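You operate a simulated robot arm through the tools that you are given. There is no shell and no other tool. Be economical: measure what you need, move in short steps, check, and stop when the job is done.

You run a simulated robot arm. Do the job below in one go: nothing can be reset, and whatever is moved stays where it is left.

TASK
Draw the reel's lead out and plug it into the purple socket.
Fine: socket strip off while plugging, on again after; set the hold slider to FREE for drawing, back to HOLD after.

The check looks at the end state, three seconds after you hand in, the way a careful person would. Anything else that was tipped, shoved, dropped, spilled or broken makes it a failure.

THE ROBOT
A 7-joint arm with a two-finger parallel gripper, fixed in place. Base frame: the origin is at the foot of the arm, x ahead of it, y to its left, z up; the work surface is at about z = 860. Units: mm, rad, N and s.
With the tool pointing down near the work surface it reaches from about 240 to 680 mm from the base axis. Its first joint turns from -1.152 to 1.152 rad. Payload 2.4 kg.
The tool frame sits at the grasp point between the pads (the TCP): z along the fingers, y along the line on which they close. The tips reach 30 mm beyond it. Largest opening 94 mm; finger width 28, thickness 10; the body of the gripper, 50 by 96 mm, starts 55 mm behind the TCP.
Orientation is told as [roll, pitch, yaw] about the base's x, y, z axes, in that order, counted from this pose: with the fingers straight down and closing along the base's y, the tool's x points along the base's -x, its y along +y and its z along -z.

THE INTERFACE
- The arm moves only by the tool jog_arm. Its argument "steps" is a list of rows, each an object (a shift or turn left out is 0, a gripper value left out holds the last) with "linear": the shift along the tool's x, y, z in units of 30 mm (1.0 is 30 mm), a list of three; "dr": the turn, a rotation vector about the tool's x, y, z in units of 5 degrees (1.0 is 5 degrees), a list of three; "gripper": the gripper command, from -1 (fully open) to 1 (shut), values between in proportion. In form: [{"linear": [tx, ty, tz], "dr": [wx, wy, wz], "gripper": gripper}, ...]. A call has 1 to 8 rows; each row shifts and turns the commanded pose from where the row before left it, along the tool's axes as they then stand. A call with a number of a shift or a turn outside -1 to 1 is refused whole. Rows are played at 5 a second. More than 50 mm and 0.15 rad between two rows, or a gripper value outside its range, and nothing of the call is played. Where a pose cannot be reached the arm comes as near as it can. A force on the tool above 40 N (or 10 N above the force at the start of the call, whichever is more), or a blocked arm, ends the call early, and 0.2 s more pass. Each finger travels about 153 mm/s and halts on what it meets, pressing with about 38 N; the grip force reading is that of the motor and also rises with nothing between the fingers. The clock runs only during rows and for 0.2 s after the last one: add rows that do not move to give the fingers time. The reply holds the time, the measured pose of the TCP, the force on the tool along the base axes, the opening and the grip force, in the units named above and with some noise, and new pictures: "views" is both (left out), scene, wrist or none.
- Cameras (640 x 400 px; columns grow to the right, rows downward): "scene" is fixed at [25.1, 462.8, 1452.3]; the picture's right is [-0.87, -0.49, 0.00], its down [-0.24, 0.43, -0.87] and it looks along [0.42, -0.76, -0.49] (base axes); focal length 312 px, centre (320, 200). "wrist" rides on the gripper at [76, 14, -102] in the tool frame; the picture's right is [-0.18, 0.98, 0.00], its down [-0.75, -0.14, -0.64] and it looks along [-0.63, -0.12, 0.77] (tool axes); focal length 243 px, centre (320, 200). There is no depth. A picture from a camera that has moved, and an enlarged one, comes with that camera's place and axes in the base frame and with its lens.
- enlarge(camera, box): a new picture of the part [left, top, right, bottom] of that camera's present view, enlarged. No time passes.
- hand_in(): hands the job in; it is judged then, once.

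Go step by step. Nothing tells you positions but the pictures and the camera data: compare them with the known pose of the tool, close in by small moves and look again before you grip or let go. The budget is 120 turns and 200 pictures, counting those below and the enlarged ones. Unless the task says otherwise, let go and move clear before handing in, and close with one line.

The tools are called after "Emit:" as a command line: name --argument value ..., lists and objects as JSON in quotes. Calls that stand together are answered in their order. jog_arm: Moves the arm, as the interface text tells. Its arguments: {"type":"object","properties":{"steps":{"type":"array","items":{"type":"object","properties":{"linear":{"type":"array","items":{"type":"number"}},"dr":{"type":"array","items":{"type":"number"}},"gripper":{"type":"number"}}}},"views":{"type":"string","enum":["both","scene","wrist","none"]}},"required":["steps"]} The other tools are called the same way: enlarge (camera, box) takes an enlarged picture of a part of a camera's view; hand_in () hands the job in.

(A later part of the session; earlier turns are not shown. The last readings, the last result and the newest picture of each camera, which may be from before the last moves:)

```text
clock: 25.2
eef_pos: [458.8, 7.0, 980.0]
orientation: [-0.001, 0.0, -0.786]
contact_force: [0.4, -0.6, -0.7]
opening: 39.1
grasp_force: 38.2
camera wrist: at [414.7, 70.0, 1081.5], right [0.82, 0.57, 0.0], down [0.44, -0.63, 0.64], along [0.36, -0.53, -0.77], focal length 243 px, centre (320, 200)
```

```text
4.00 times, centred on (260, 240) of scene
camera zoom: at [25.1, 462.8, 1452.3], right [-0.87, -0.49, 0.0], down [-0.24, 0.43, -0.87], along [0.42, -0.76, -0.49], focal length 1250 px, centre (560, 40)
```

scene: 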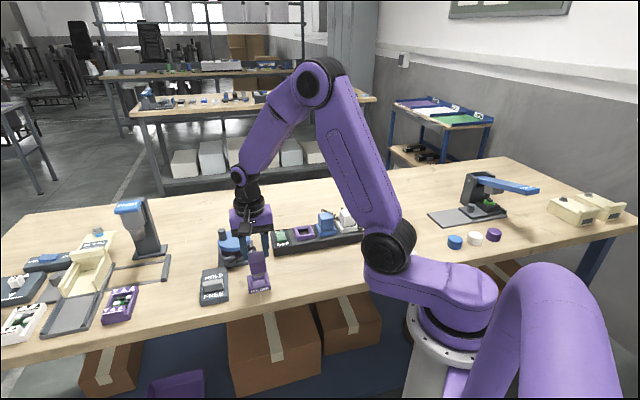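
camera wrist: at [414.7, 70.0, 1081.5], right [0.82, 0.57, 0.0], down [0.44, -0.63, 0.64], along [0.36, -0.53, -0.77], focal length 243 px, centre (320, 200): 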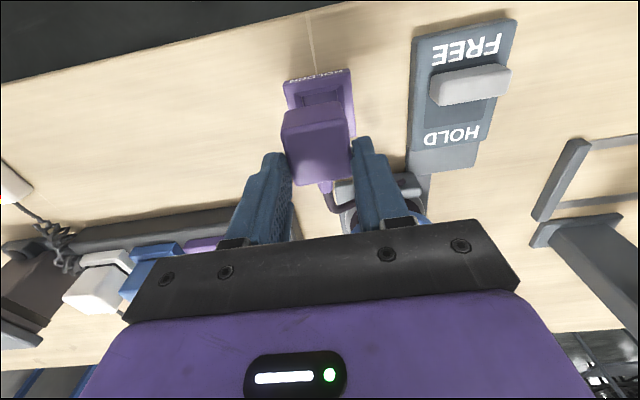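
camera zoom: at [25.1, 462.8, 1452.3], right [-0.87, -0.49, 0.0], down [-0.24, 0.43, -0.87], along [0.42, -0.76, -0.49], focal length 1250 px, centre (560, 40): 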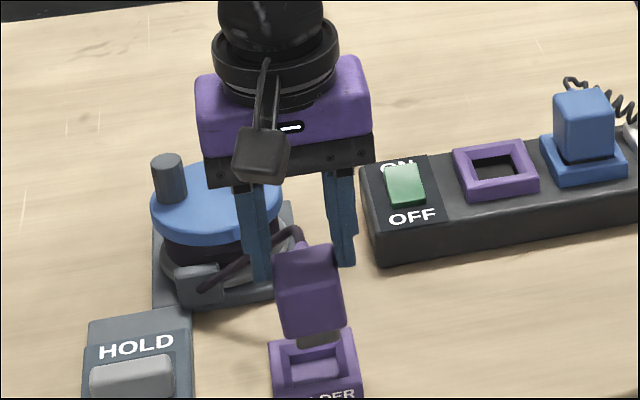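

Emit:
enlarge --camera "scene" --box '[230, 210, 290, 300]'

Emit:
enlarge --camera "wrist" --box '[230, 50, 430, 230]'

```text
4.44 times, centred on (260, 255) of scene
camera zoom: at [25.1, 462.8, 1452.3], right [-0.87, -0.49, 0.0], down [-0.24, 0.43, -0.87], along [0.42, -0.76, -0.49], focal length 1389 px, centre (587, -44)
```

zoom: 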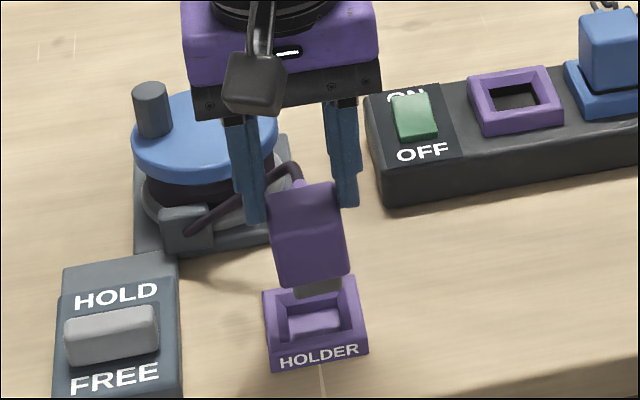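

```text
2.22 times, centred on (330, 140) of wrist
camera zoom: at [414.7, 70.0, 1081.5], right [0.82, 0.57, 0.0], down [0.44, -0.63, 0.64], along [0.36, -0.53, -0.77], focal length 539 px, centre (298, 333)
```

zoom: 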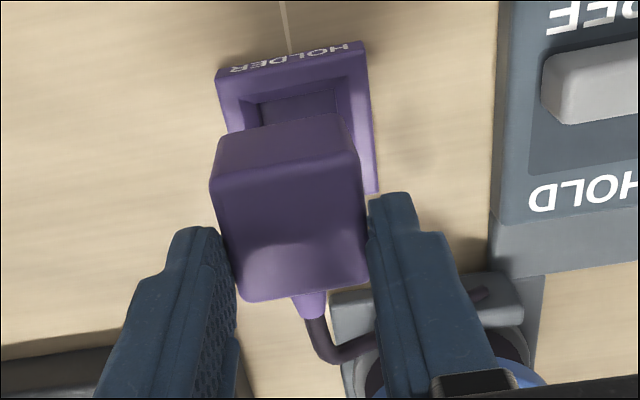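

The plug slid down in the grip while leaving the holder, so only the fingertips hold its top now. I'll lower it carefully back onto the holder to regrip it deeper.

Emit:
jog_arm --steps '[{"linear": [0, 0, 0.25]}, {"linear": [0, 0, 0.25]}, {}]'

Emit:
enlarge --camera "scene" --box '[220, 210, 310, 300]'

```text
clock: 26.0
eef_pos: [458.1, 6.7, 965.8]
orientation: [-0.002, 0.002, -0.785]
contact_force: [-0.4, 0.2, -1.0]
opening: 39.3
grasp_force: 38.2
camera wrist: at [414.8, 69.8, 1066.8], right [0.82, 0.57, 0.0], down [0.44, -0.63, 0.64], along [0.36, -0.53, -0.77], focal length 243 px, centre (320, 200)
```

scene: 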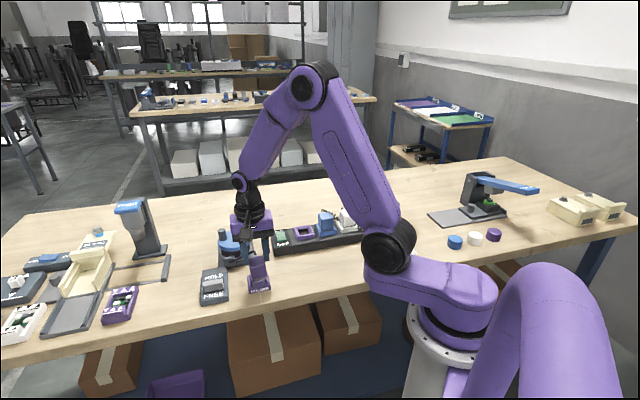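
wrist: 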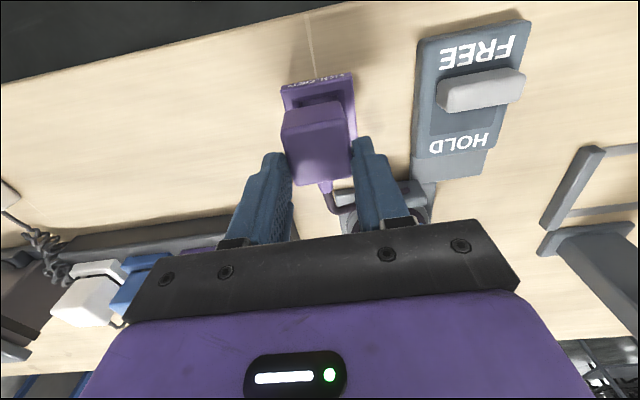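

```text
4.44 times, centred on (265, 255) of scene
camera zoom: at [25.1, 462.8, 1452.3], right [-0.87, -0.49, 0.0], down [-0.24, 0.43, -0.87], along [0.42, -0.76, -0.49], focal length 1389 px, centre (564, -44)
```

zoom: 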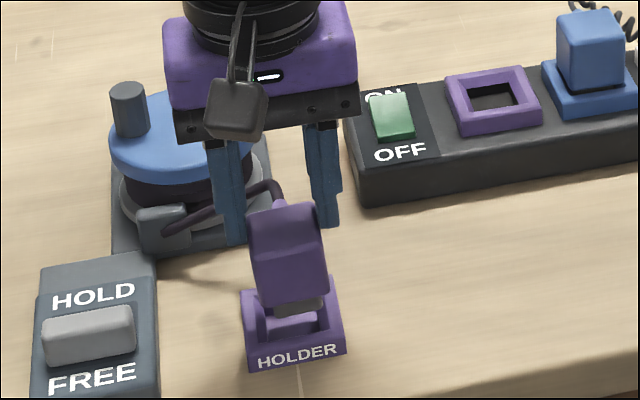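

Emit:
jog_arm --steps '[{"linear": [0, 0, 0.2]}, {"linear": [0, 0, 0.2]}, {"linear": [0, 0, 0.2]}, {}]'

Emit:
enlarge --camera "scene" --box '[220, 210, 310, 300]'

```text
clock: 27.0
eef_pos: [459.2, 6.8, 946.8]
orientation: [0.003, -0.002, -0.783]
contact_force: [4.6, 5.8, 15.0]
opening: 39.1
grasp_force: 37.6
camera wrist: at [415.2, 70.3, 1048.8], right [0.82, 0.57, 0.0], down [0.43, -0.63, 0.64], along [0.37, -0.53, -0.77], focal length 243 px, centre (320, 200)
```

scene: 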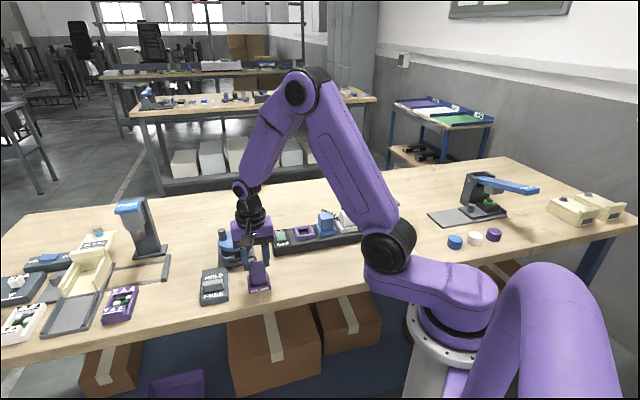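
wrist: 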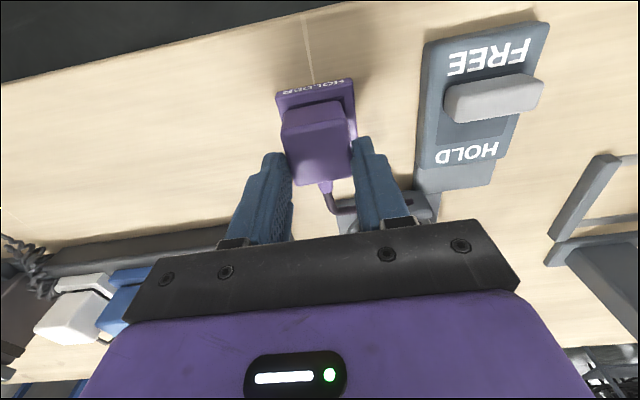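

```text
4.44 times, centred on (265, 255) of scene
camera zoom: at [25.0, 462.9, 1452.3], right [-0.87, -0.49, 0.0], down [-0.24, 0.43, -0.87], along [0.42, -0.76, -0.49], focal length 1389 px, centre (564, -44)
```

zoom: 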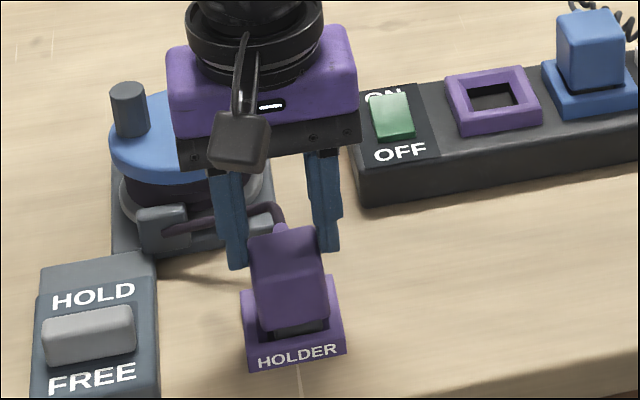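

Emit:
enlarge --camera "scene" --box '[240, 240, 290, 300]'

Emit:
enlarge --camera "wrist" --box '[260, 60, 380, 220]'

```text
6.67 times, centred on (265, 270) of scene
camera zoom: at [25.0, 462.9, 1452.3], right [-0.87, -0.49, 0.0], down [-0.24, 0.43, -0.87], along [0.42, -0.76, -0.49], focal length 2084 px, centre (687, -267)
```

zoom: 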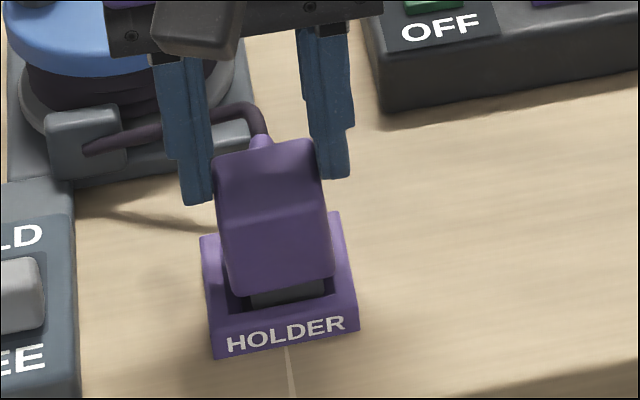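

```text
2.50 times, centred on (320, 140) of wrist
camera zoom: at [415.2, 70.3, 1048.8], right [0.82, 0.57, 0.0], down [0.43, -0.63, 0.64], along [0.37, -0.53, -0.77], focal length 606 px, centre (320, 350)
```

zoom: 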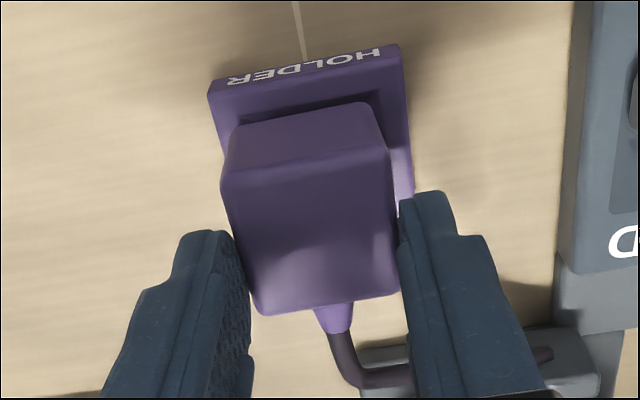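

Emit:
jog_arm --steps '[{"linear": [0, 0, 0.12]}, {"linear": [0, 0, 0.12]}, {}]'

Emit:
enlarge --camera "scene" --box '[240, 240, 290, 300]'

```text
clock: 27.8
eef_pos: [459.1, 5.3, 941.5]
orientation: [0.001, -0.002, -0.786]
contact_force: [3.7, 5.4, 28.7]
opening: 39.0
grasp_force: 38.0
camera wrist: at [414.8, 69.4, 1042.0], right [0.82, 0.57, 0.0], down [0.43, -0.63, 0.64], along [0.36, -0.53, -0.77], focal length 243 px, centre (320, 200)
```

scene: 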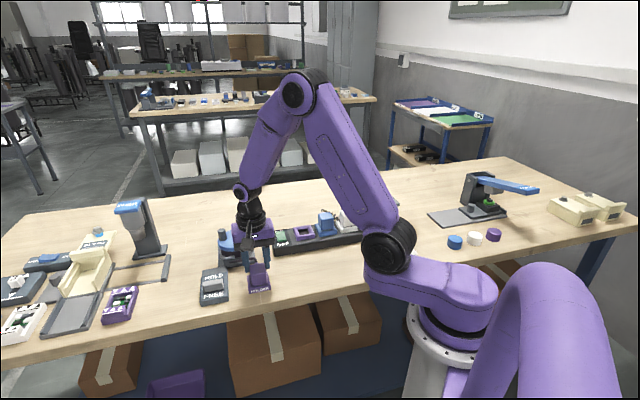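
wrist: 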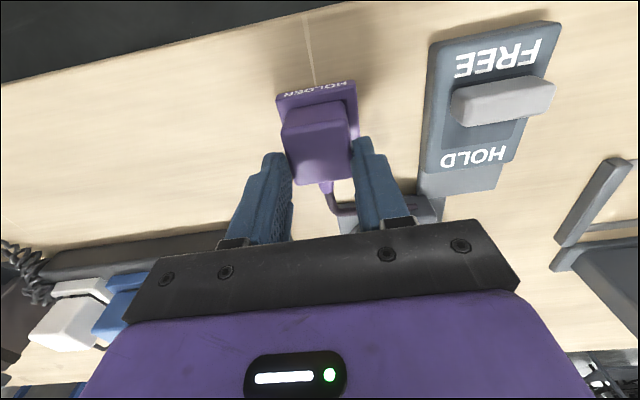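

```text
6.67 times, centred on (265, 270) of scene
camera zoom: at [24.8, 462.9, 1452.3], right [-0.87, -0.49, 0.0], down [-0.24, 0.43, -0.87], along [0.42, -0.76, -0.49], focal length 2084 px, centre (687, -267)
```

zoom: 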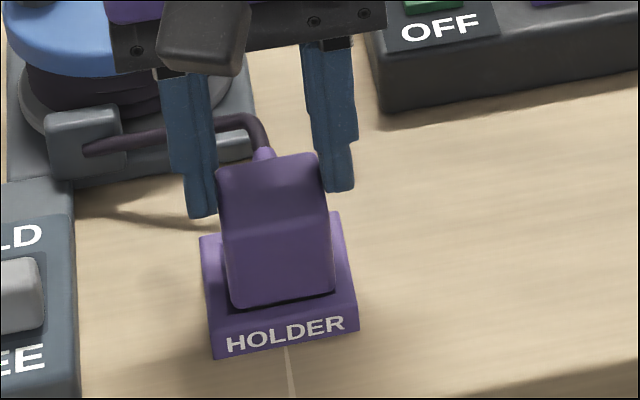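

The plug is nearly seated and upright. I'll open, go down, and regrip deeper.

Emit:
jog_arm --steps '[{"linear": [0, 0, -0.06]}, {"gripper": -0.4}, {}, {}]' --views "scene"

Emit:
enlarge --camera "scene" --box '[240, 240, 290, 300]'

Emit:
enlarge --camera "wrist" --box '[240, 60, 400, 220]'

```text
clock: 28.8
eef_pos: [458.6, 5.3, 942.7]
orientation: [-0.002, 0.004, -0.787]
contact_force: [-0.4, 0.0, -0.2]
opening: 65.8
grasp_force: 0.1
```

scene: 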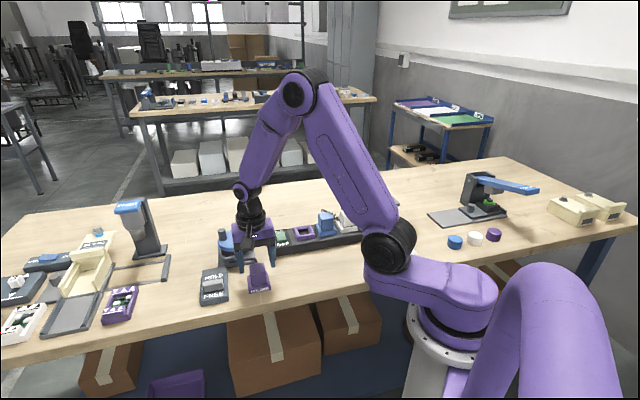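

```text
6.67 times, centred on (265, 270) of scene
camera zoom: at [25.1, 462.8, 1452.3], right [-0.87, -0.49, 0.0], down [-0.24, 0.43, -0.87], along [0.42, -0.76, -0.49], focal length 2084 px, centre (687, -267)
```

zoom: 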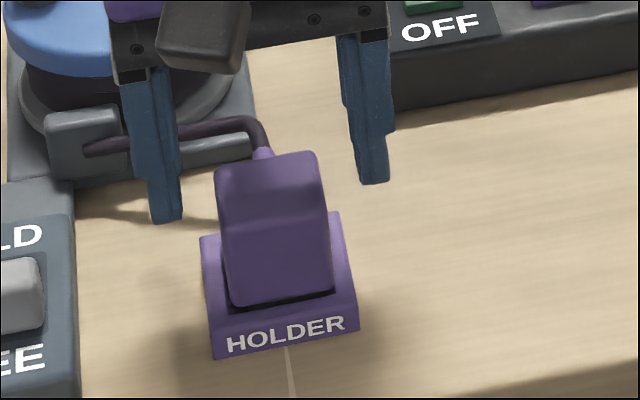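

```text
2.50 times, centred on (320, 140) of wrist
camera zoom: at [414.9, 69.4, 1043.0], right [0.82, 0.57, 0.0], down [0.44, -0.63, 0.64], along [0.36, -0.53, -0.77], focal length 606 px, centre (320, 350)
```

zoom: 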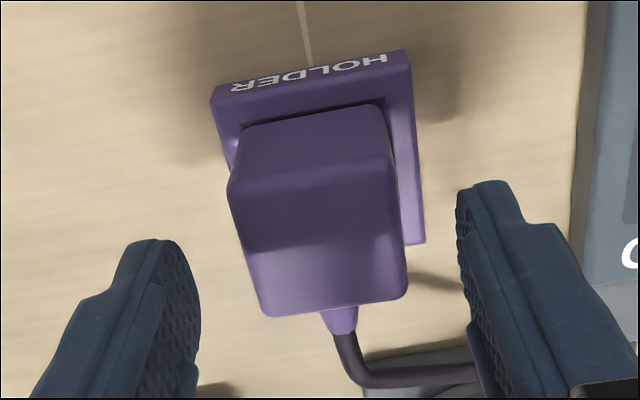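

Emit:
jog_arm --steps '[{"linear": [0.12, 0, 0.6]}, {"linear": [0, 0, 0.5]}, {"linear": [0, 0, 0.2]}, {}]'

Emit:
enlarge --camera "scene" --box '[230, 230, 290, 300]'

Emit:
enlarge --camera "wrist" --box '[220, 80, 420, 240]'

```text
clock: 29.8
eef_pos: [456.0, 8.1, 903.3]
orientation: [0.001, 0.001, -0.784]
contact_force: [0.5, 0.2, 0.0]
opening: 65.7
grasp_force: 0.0
camera wrist: at [411.6, 70.9, 1004.0], right [0.82, 0.57, 0.0], down [0.43, -0.63, 0.64], along [0.36, -0.53, -0.77], focal length 243 px, centre (320, 200)
```

scene: 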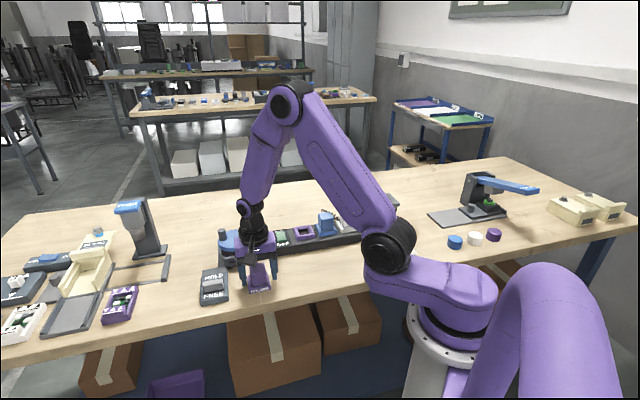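
wrist: 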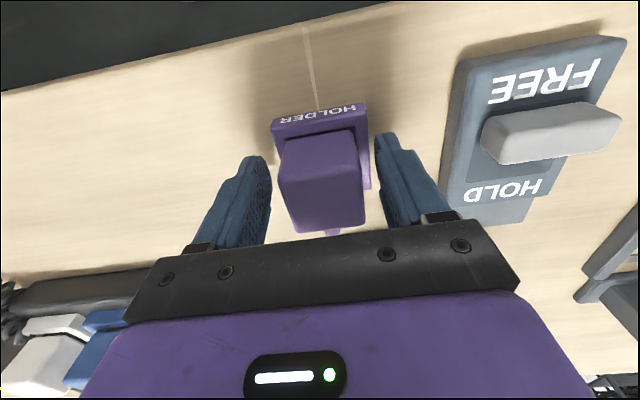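

```text
5.71 times, centred on (260, 265) of scene
camera zoom: at [25.1, 462.8, 1452.3], right [-0.87, -0.49, 0.0], down [-0.24, 0.43, -0.87], along [0.42, -0.76, -0.49], focal length 1786 px, centre (663, -171)
```

zoom: 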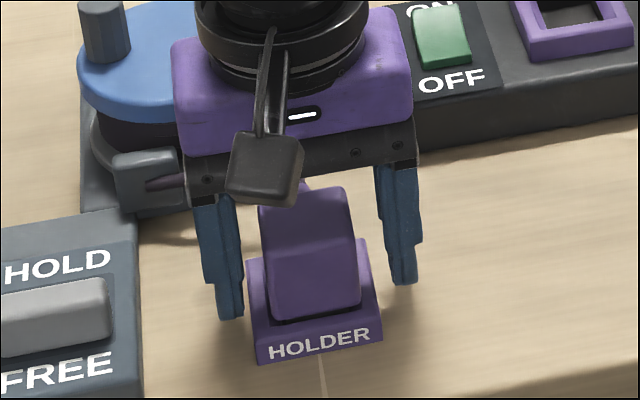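

```text
2.50 times, centred on (320, 160) of wrist
camera zoom: at [411.6, 70.9, 1004.0], right [0.82, 0.57, 0.0], down [0.43, -0.63, 0.64], along [0.36, -0.53, -0.77], focal length 606 px, centre (320, 300)
```

zoom: 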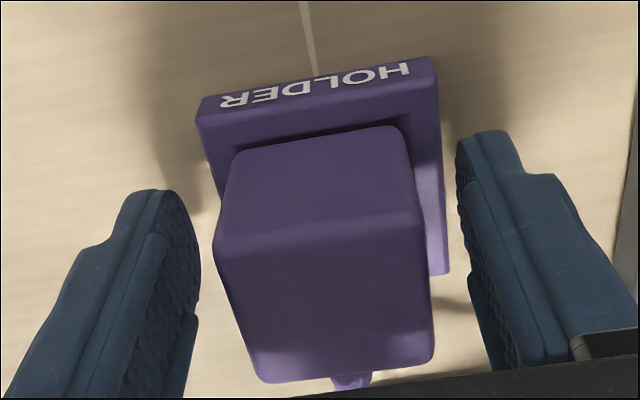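

Emit:
jog_arm --steps '[{"gripper": 0.2}, {"gripper": 1}, {}, {}, {"linear": [0, 0, -0.1]}, {"linear": [0, 0, -0.1]}, {"linear": [0, 0, -0.1]}, {}]'

Emit:
enlarge --camera "scene" --box '[230, 230, 290, 300]'

```text
clock: 30.9
eef_pos: [457.2, 9.5, 903.2]
orientation: [0.007, -0.003, -0.783]
contact_force: [6.2, 2.7, -11.2]
opening: 55.7
grasp_force: 45.0
stopped in row 5: the force on the tool passed its limit (the readings are from after the stop); the commanded pose is now the measured one
camera wrist: at [412.7, 72.8, 1003.7], right [0.82, 0.57, 0.0], down [0.43, -0.63, 0.64], along [0.37, -0.53, -0.77], focal length 243 px, centre (320, 200)
```

scene: 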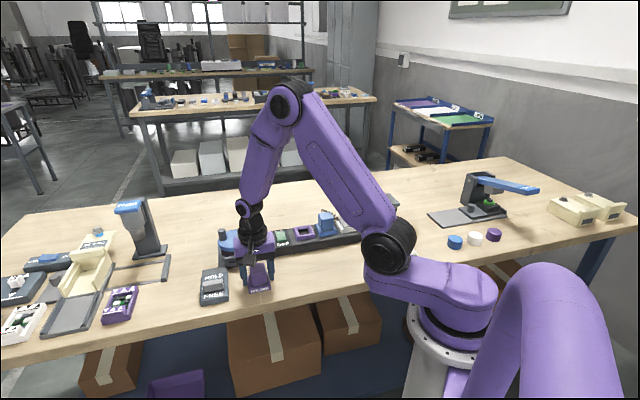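
wrist: 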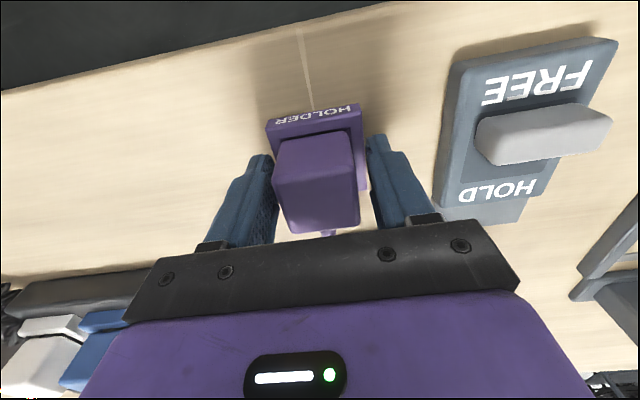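

```text
5.71 times, centred on (260, 265) of scene
camera zoom: at [25.5, 462.9, 1452.3], right [-0.87, -0.49, 0.0], down [-0.24, 0.43, -0.87], along [0.42, -0.76, -0.49], focal length 1786 px, centre (663, -171)
```

zoom: 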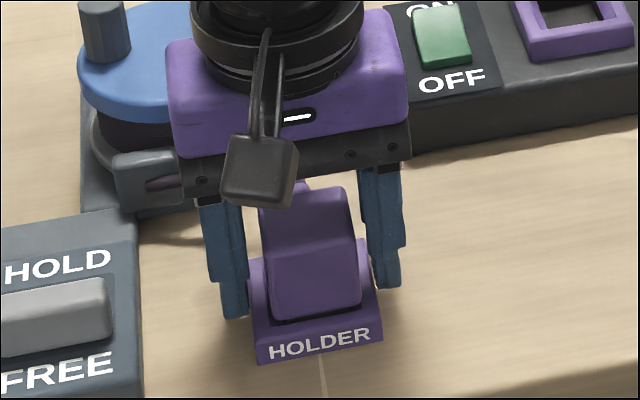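

The fingers caught the holder's rim, so that was too low. I'll open, rise 5 mm and regrip.

Emit:
jog_arm --steps '[{"gripper": -0.4}, {}, {"linear": [0, 0, -0.16]}, {}]' --views "wrist"

Emit:
jog_arm --steps '[{"gripper": 0}, {"gripper": 0.2}, {"gripper": 1}, {}, {}]'

Emit:
enlarge --camera "scene" --box '[230, 230, 290, 300]'

```text
clock: 31.9
eef_pos: [456.7, 8.9, 907.7]
orientation: [0.004, -0.003, -0.784]
contact_force: [-0.4, 0.1, 0.2]
opening: 65.6
grasp_force: 0.0
camera wrist: at [412.7, 72.2, 1009.1], right [0.82, 0.57, 0.0], down [0.43, -0.63, 0.64], along [0.37, -0.53, -0.77], focal length 243 px, centre (320, 200)
```

wrist: 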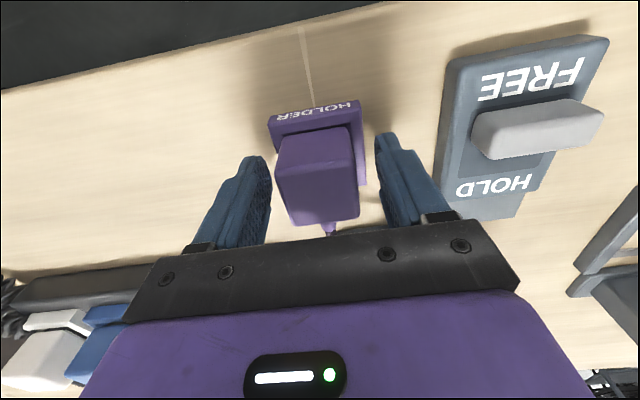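

```text
clock: 33.1
eef_pos: [457.5, 9.2, 908.9]
orientation: [0.002, -0.003, -0.784]
contact_force: [-0.2, 0.3, 3.5]
opening: 43.5
grasp_force: 38.1
camera wrist: at [412.6, 72.2, 1009.1], right [0.82, 0.57, 0.0], down [0.43, -0.63, 0.64], along [0.37, -0.53, -0.77], focal length 243 px, centre (320, 200)
```

scene: 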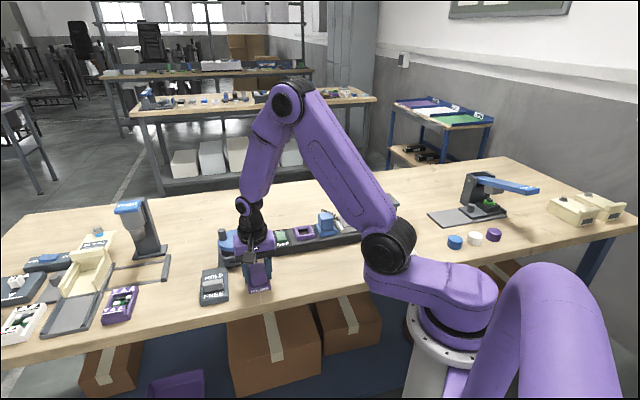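
wrist: 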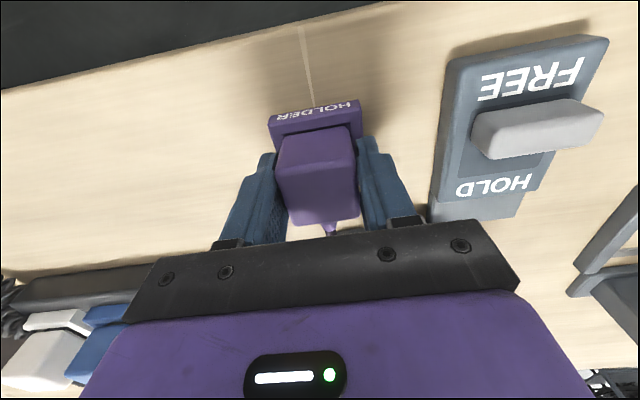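

```text
5.71 times, centred on (260, 265) of scene
camera zoom: at [25.1, 462.8, 1452.3], right [-0.87, -0.49, 0.0], down [-0.24, 0.43, -0.87], along [0.42, -0.76, -0.49], focal length 1786 px, centre (663, -171)
```

zoom: 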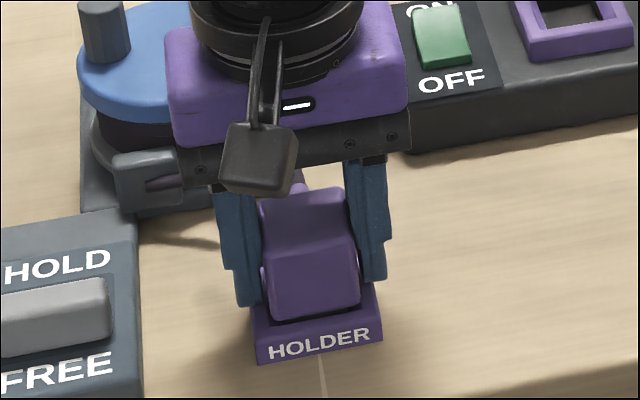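

Emit:
jog_arm --steps '[{"linear": [0, 0, -0.07]}, {"linear": [0, 0, -0.07]}, {"linear": [0, 0, -0.07]}, {"linear": [0, 0, -0.07]}, {"linear": [0, 0, -0.07]}, {"linear": [0, 0, -0.07]}, {}]'

Emit:
enlarge --camera "scene" --box '[230, 230, 290, 300]'

```text
clock: 34.7
eef_pos: [456.7, 8.2, 920.6]
orientation: [0.003, -0.001, -0.782]
contact_force: [0.3, -0.3, -2.0]
opening: 43.9
grasp_force: 37.9
camera wrist: at [411.8, 72.0, 1021.4], right [0.82, 0.57, 0.0], down [0.43, -0.63, 0.64], along [0.37, -0.53, -0.77], focal length 243 px, centre (320, 200)
```

scene: 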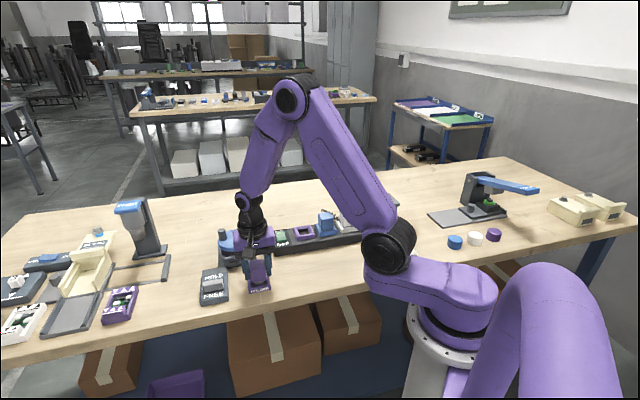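
wrist: 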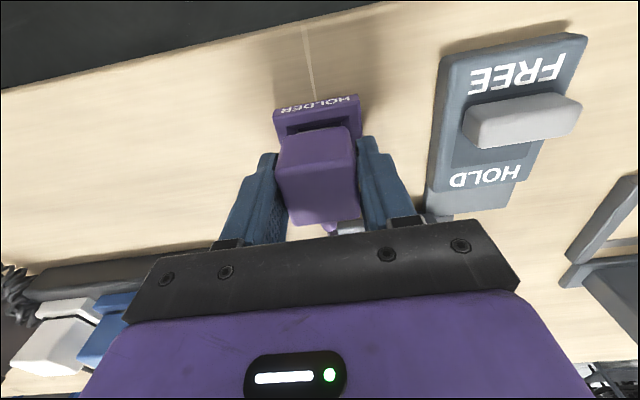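

```text
5.71 times, centred on (260, 265) of scene
camera zoom: at [25.1, 462.8, 1452.3], right [-0.87, -0.49, 0.0], down [-0.24, 0.43, -0.87], along [0.42, -0.76, -0.49], focal length 1786 px, centre (663, -171)
```

zoom: 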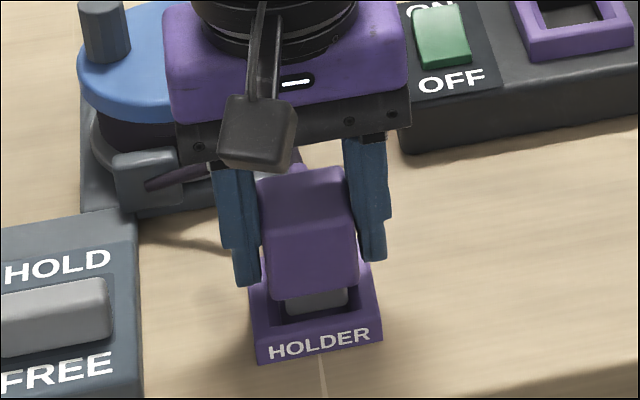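

The plug now rises with the grip. Continuing up slowly.

Emit:
jog_arm --steps '[{"linear": [0, 0, -0.25]}, {"linear": [0, 0, -0.3]}, {"linear": [0, 0, -0.3]}, {"linear": [0, 0, -0.3]}, {"linear": [0, 0, -0.4]}, {"linear": [0, 0, -0.4]}, {"linear": [0, 0, -0.4]}, {}]'

Emit:
enlarge --camera "scene" --box '[220, 200, 310, 300]'

```text
clock: 36.5
eef_pos: [457.6, 8.9, 991.5]
orientation: [0.002, -0.002, -0.783]
contact_force: [0.8, -0.8, -0.1]
opening: 43.9
grasp_force: 38.2
camera wrist: at [412.3, 72.0, 1091.6], right [0.82, 0.57, 0.0], down [0.43, -0.63, 0.64], along [0.37, -0.53, -0.77], focal length 243 px, centre (320, 200)
```

scene: 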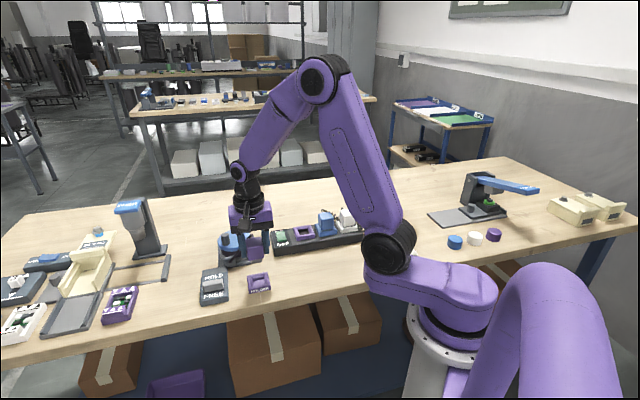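
wrist: 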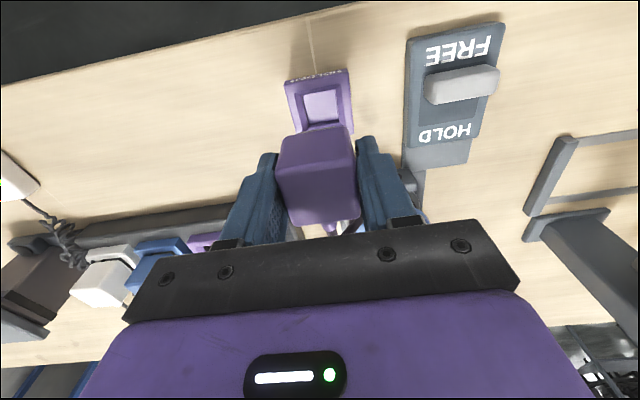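

```text
4.00 times, centred on (265, 250) of scene
camera zoom: at [25.1, 462.8, 1452.3], right [-0.87, -0.49, 0.0], down [-0.24, 0.43, -0.87], along [0.42, -0.76, -0.49], focal length 1250 px, centre (540, 0)
```

zoom: 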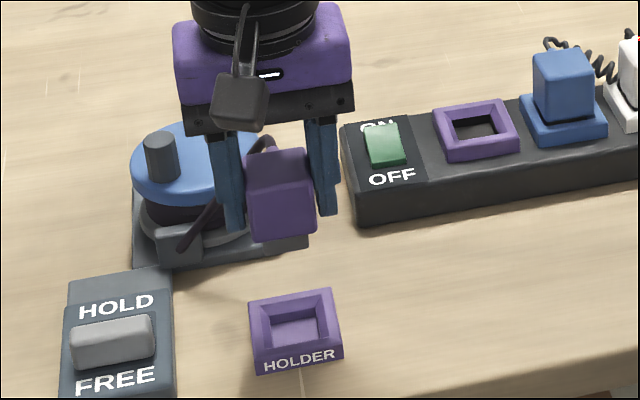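

The plug is out and held, and the holder is clear. I'll carry it toward the socket (about (449,-200)) at a gentle pace to draw the lead.

Emit:
jog_arm --steps '[{"linear": [-0.337, -0.366, -0.2]}, {"linear": [-0.337, -0.366, -0.2]}, {"linear": [-0.337, -0.366, 0]}, {"linear": [-0.337, -0.366, 0]}, {"linear": [-0.337, -0.366, 0]}, {"linear": [-0.337, -0.366, 0]}, {"linear": [-0.337, -0.366, 0]}]'

Emit:
enlarge --camera "scene" --box '[210, 180, 350, 300]'

```text
clock: 38.1
eef_pos: [451.9, -94.5, 1002.1]
orientation: [0.002, -0.002, -0.783]
contact_force: [-0.3, 0.1, -0.7]
opening: 43.7
grasp_force: 38.6
camera wrist: at [407.9, -32.1, 1103.1], right [0.82, 0.57, 0.0], down [0.43, -0.63, 0.64], along [0.37, -0.53, -0.77], focal length 243 px, centre (320, 200)
```

scene: 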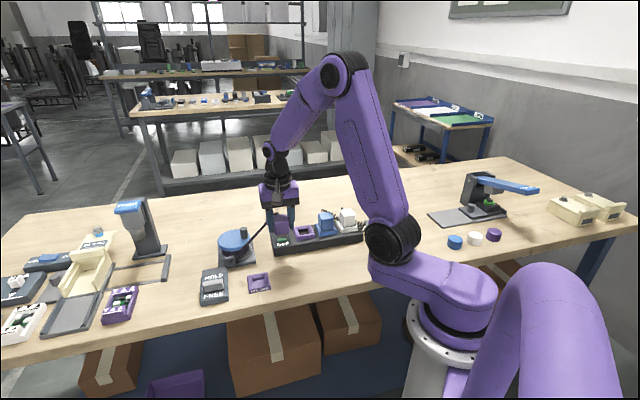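
wrist: 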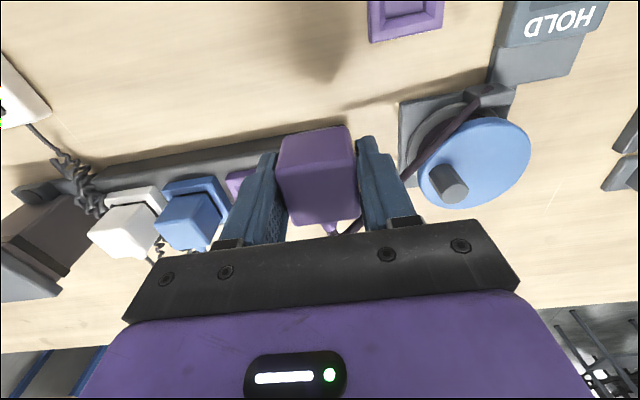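

```text
3.33 times, centred on (280, 240) of scene
camera zoom: at [25.1, 462.8, 1452.3], right [-0.87, -0.49, 0.0], down [-0.24, 0.43, -0.87], along [0.42, -0.76, -0.49], focal length 1042 px, centre (453, 67)
```

zoom: 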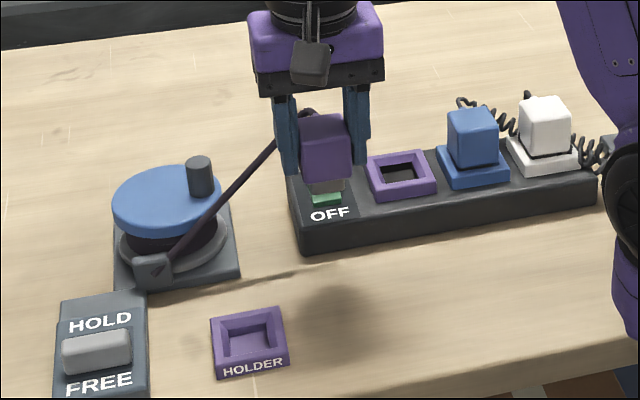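

The lead is paying out freely and the grip is holding. Continuing.

Emit:
jog_arm --steps '[{"linear": [-0.337, -0.366, 0]}, {"linear": [-0.337, -0.366, 0]}, {"linear": [-0.337, -0.366, 0]}, {"linear": [-0.337, -0.366, 0]}, {"linear": [-0.337, -0.366, 0]}, {"linear": [-0.337, -0.366, 0]}, {"linear": [-0.337, -0.366, 0]}, {}]'

Emit:
enlarge --camera "scene" --box '[250, 180, 370, 270]'

Emit:
enlarge --camera "wrist" --box '[220, 70, 420, 230]'

```text
clock: 39.9
eef_pos: [449.8, -200.9, 1003.5]
orientation: [0.003, -0.001, -0.784]
contact_force: [-0.9, -0.1, -1.0]
opening: 44.0
grasp_force: 38.0
camera wrist: at [403.9, -137.1, 1103.4], right [0.82, 0.57, 0.0], down [0.43, -0.63, 0.64], along [0.37, -0.53, -0.77], focal length 243 px, centre (320, 200)
```

scene: 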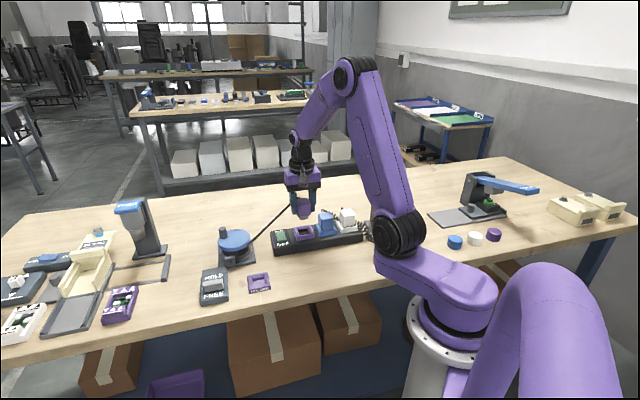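
wrist: 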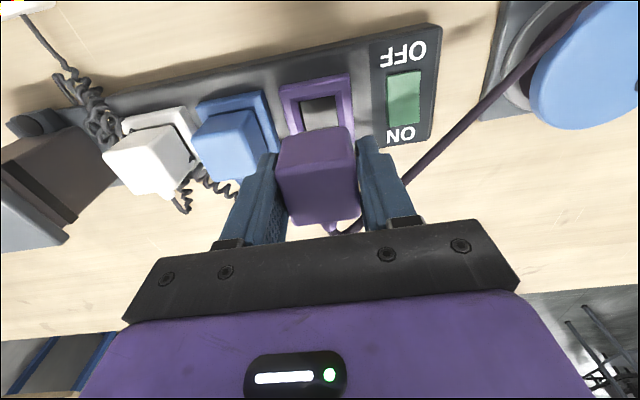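

```text
4.44 times, centred on (310, 225) of scene
camera zoom: at [25.1, 462.8, 1452.3], right [-0.87, -0.49, 0.0], down [-0.24, 0.43, -0.87], along [0.42, -0.76, -0.49], focal length 1389 px, centre (364, 89)
```

zoom: 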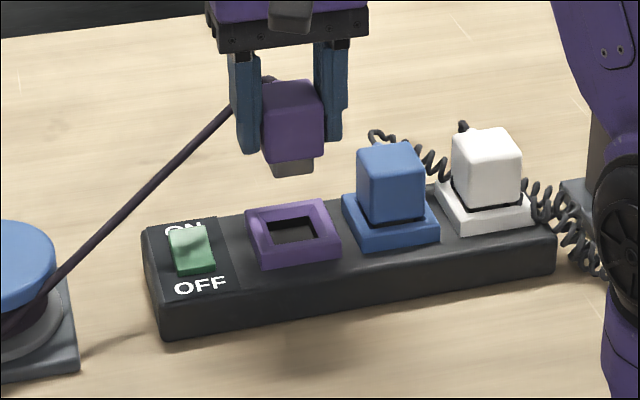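

```text
2.50 times, centred on (320, 150) of wrist
camera zoom: at [403.9, -137.1, 1103.4], right [0.82, 0.57, 0.0], down [0.43, -0.63, 0.64], along [0.37, -0.53, -0.77], focal length 606 px, centre (320, 325)
```

zoom: 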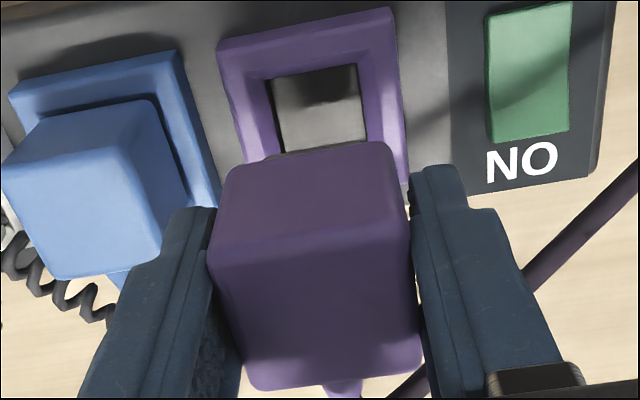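

The plug is nearly aligned over the socket. I'll trim by about 1 mm and descend partway.

Emit:
jog_arm --steps '[{"linear": [0.04, -0.015, 0.3]}, {"linear": [0, 0, 0.3]}, {"linear": [0, 0, 0.2]}, {}]'

Emit:
enlarge --camera "scene" --box '[270, 190, 350, 260]'

Emit:
enlarge --camera "wrist" --box '[220, 70, 420, 230]'

```text
clock: 40.9
eef_pos: [449.0, -198.9, 979.5]
orientation: [0.004, -0.001, -0.785]
contact_force: [0.2, 1.0, -0.9]
opening: 43.6
grasp_force: 38.1
camera wrist: at [403.0, -136.0, 1080.0], right [0.82, 0.57, 0.0], down [0.43, -0.63, 0.64], along [0.37, -0.53, -0.77], focal length 243 px, centre (320, 200)
```

scene: 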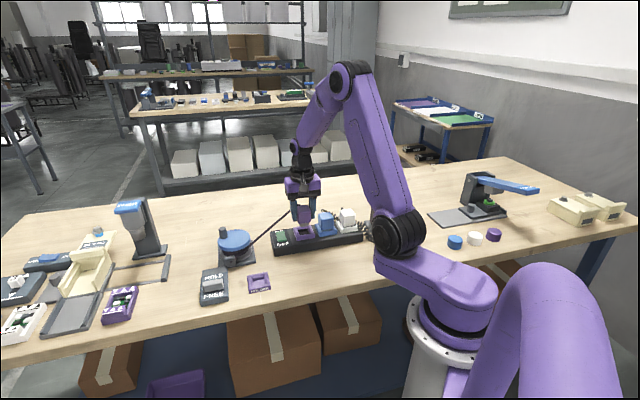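
wrist: 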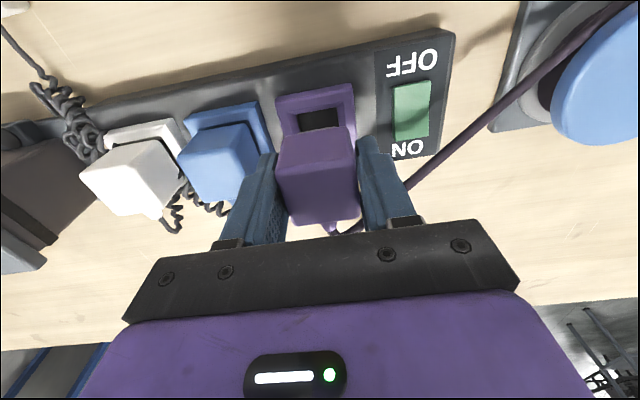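

```text
5.71 times, centred on (310, 225) of scene
camera zoom: at [25.1, 462.8, 1452.3], right [-0.87, -0.49, 0.0], down [-0.24, 0.43, -0.87], along [0.42, -0.76, -0.49], focal length 1786 px, centre (377, 57)
```

zoom: 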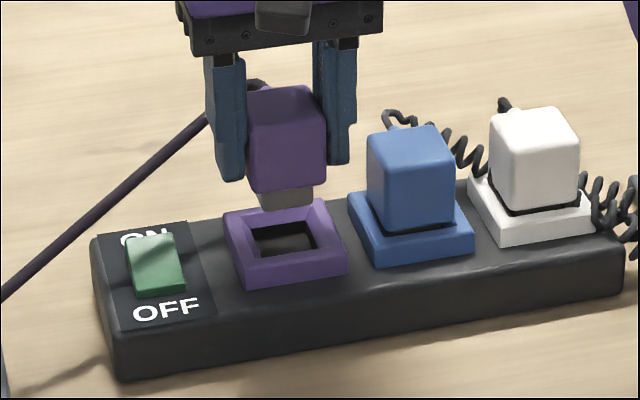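

```text
2.50 times, centred on (320, 150) of wrist
camera zoom: at [403.0, -136.0, 1080.0], right [0.82, 0.57, 0.0], down [0.43, -0.63, 0.64], along [0.37, -0.53, -0.77], focal length 606 px, centre (320, 325)
```

zoom: 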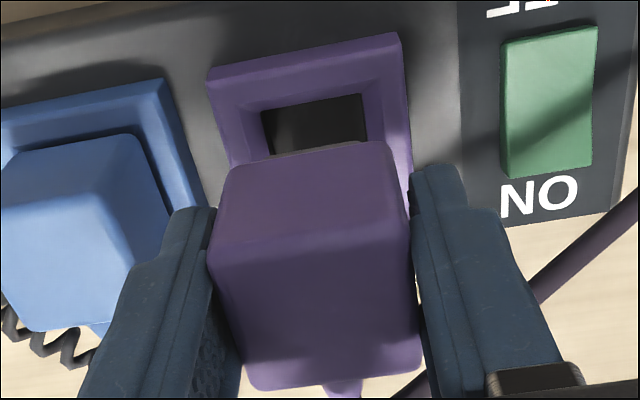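

Emit:
jog_arm --steps '[{"linear": [0, -0.03, 0.15]}, {"linear": [0, 0, 0.15]}, {"linear": [0, 0, 0.15]}, {"linear": [0, 0, 0.15]}, {}]'

Emit:
enlarge --camera "scene" --box '[270, 190, 350, 260]'

Emit:
enlarge --camera "wrist" --box '[220, 70, 420, 230]'

```text
clock: 42.1
eef_pos: [446.2, -200.4, 960.7]
orientation: [0.004, -0.002, -0.783]
contact_force: [-0.3, 0.6, -1.0]
opening: 43.4
grasp_force: 38.3
camera wrist: at [401.7, -136.4, 1061.3], right [0.82, 0.57, 0.0], down [0.43, -0.63, 0.64], along [0.37, -0.53, -0.77], focal length 243 px, centre (320, 200)
```

scene: 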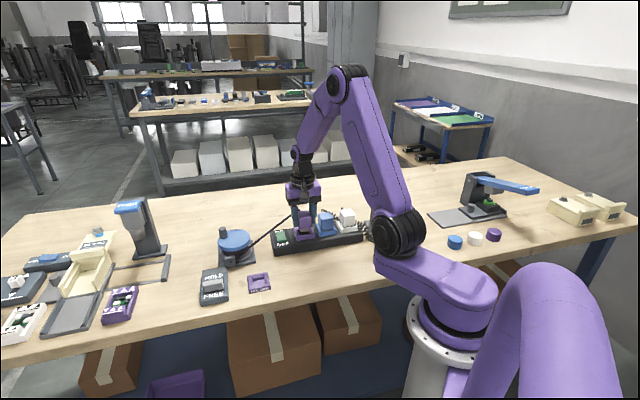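
wrist: 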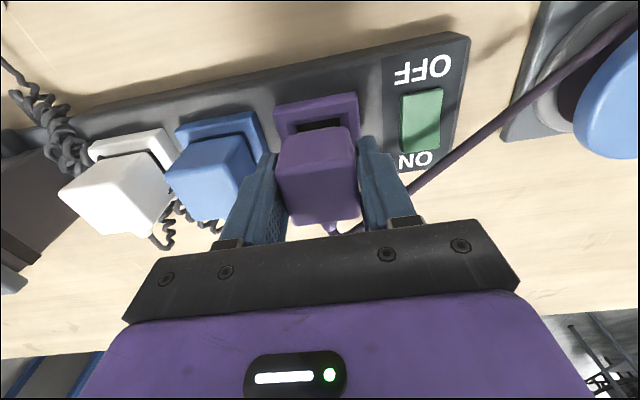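

```text
5.71 times, centred on (310, 225) of scene
camera zoom: at [25.1, 462.8, 1452.3], right [-0.87, -0.49, 0.0], down [-0.24, 0.43, -0.87], along [0.42, -0.76, -0.49], focal length 1786 px, centre (377, 57)
```

zoom: 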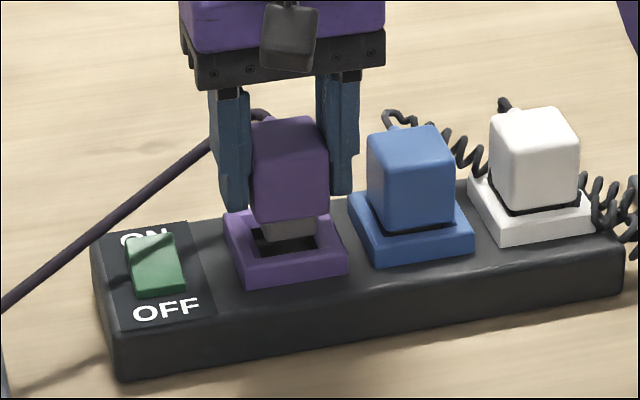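

```text
2.50 times, centred on (320, 150) of wrist
camera zoom: at [401.7, -136.4, 1061.3], right [0.82, 0.57, 0.0], down [0.43, -0.63, 0.64], along [0.37, -0.53, -0.77], focal length 606 px, centre (320, 325)
```

zoom: 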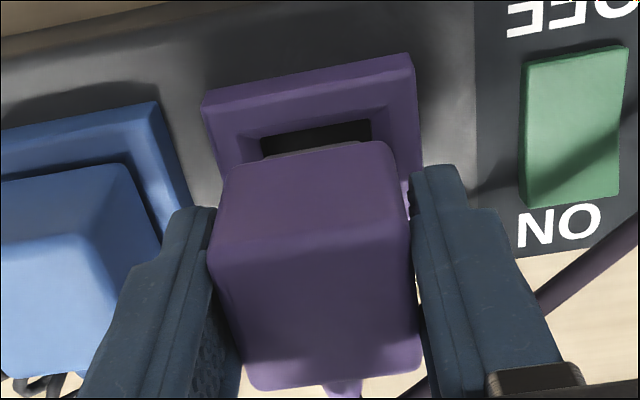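

Emit:
jog_arm --steps '[{"linear": [0, 0, 0.1]}, {"linear": [0, 0, 0.1]}, {"linear": [0, 0, 0.1]}, {}]'

Emit:
enlarge --camera "scene" --box '[270, 190, 350, 260]'

```text
clock: 43.1
eef_pos: [446.9, -200.6, 952.1]
orientation: [0.003, -0.001, -0.785]
contact_force: [0.7, -0.3, 0.1]
opening: 43.5
grasp_force: 38.0
camera wrist: at [402.2, -136.7, 1052.9], right [0.82, 0.57, 0.0], down [0.43, -0.63, 0.64], along [0.37, -0.53, -0.77], focal length 243 px, centre (320, 200)
```

scene: 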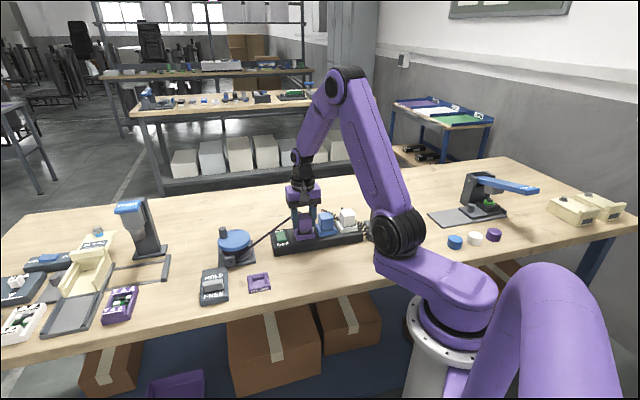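
wrist: 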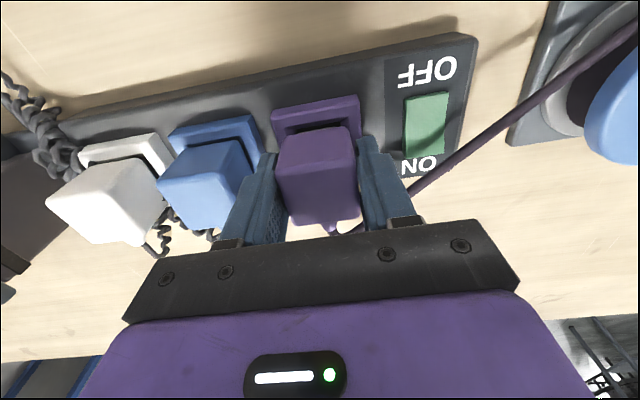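

```text
5.71 times, centred on (310, 225) of scene
camera zoom: at [25.1, 462.8, 1452.3], right [-0.87, -0.49, 0.0], down [-0.24, 0.43, -0.87], along [0.42, -0.76, -0.49], focal length 1786 px, centre (377, 57)
```

zoom: 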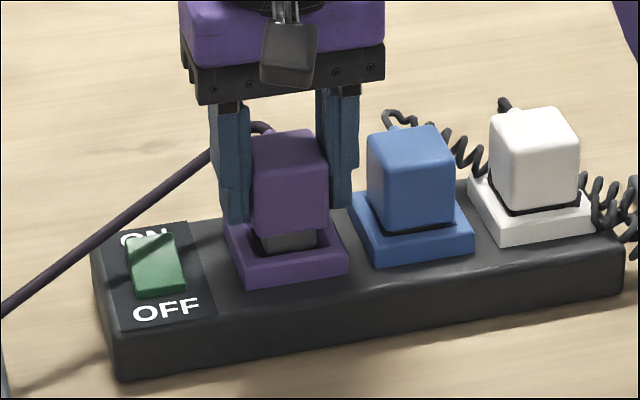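

The stem is entering the socket. Pressing on in small steps.

Emit:
jog_arm --steps '[{"linear": [0, 0, 0.08]}, {"linear": [0, 0, 0.08]}, {"linear": [0, 0, 0.08]}, {"linear": [0, 0, 0.08]}, {}]'

Emit:
enlarge --camera "scene" --box '[270, 190, 350, 260]'

```text
clock: 44.3
eef_pos: [445.6, -200.2, 942.5]
orientation: [0.004, -0.003, -0.784]
contact_force: [-1.6, -0.4, 8.2]
opening: 43.8
grasp_force: 38.3
camera wrist: at [401.7, -136.8, 1043.1], right [0.82, 0.57, 0.0], down [0.43, -0.63, 0.64], along [0.37, -0.53, -0.77], focal length 243 px, centre (320, 200)
```

scene: 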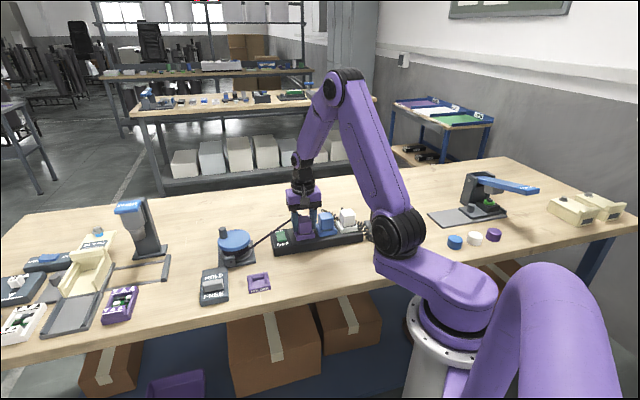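
wrist: 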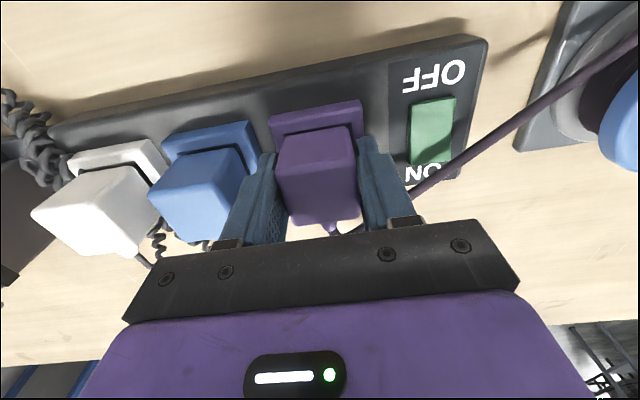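

```text
5.71 times, centred on (310, 225) of scene
camera zoom: at [25.0, 462.8, 1452.3], right [-0.87, -0.49, 0.0], down [-0.24, 0.43, -0.87], along [0.42, -0.76, -0.49], focal length 1786 px, centre (377, 57)
```

zoom: 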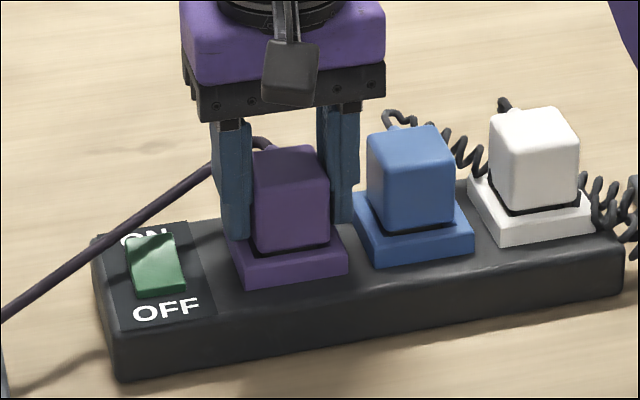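

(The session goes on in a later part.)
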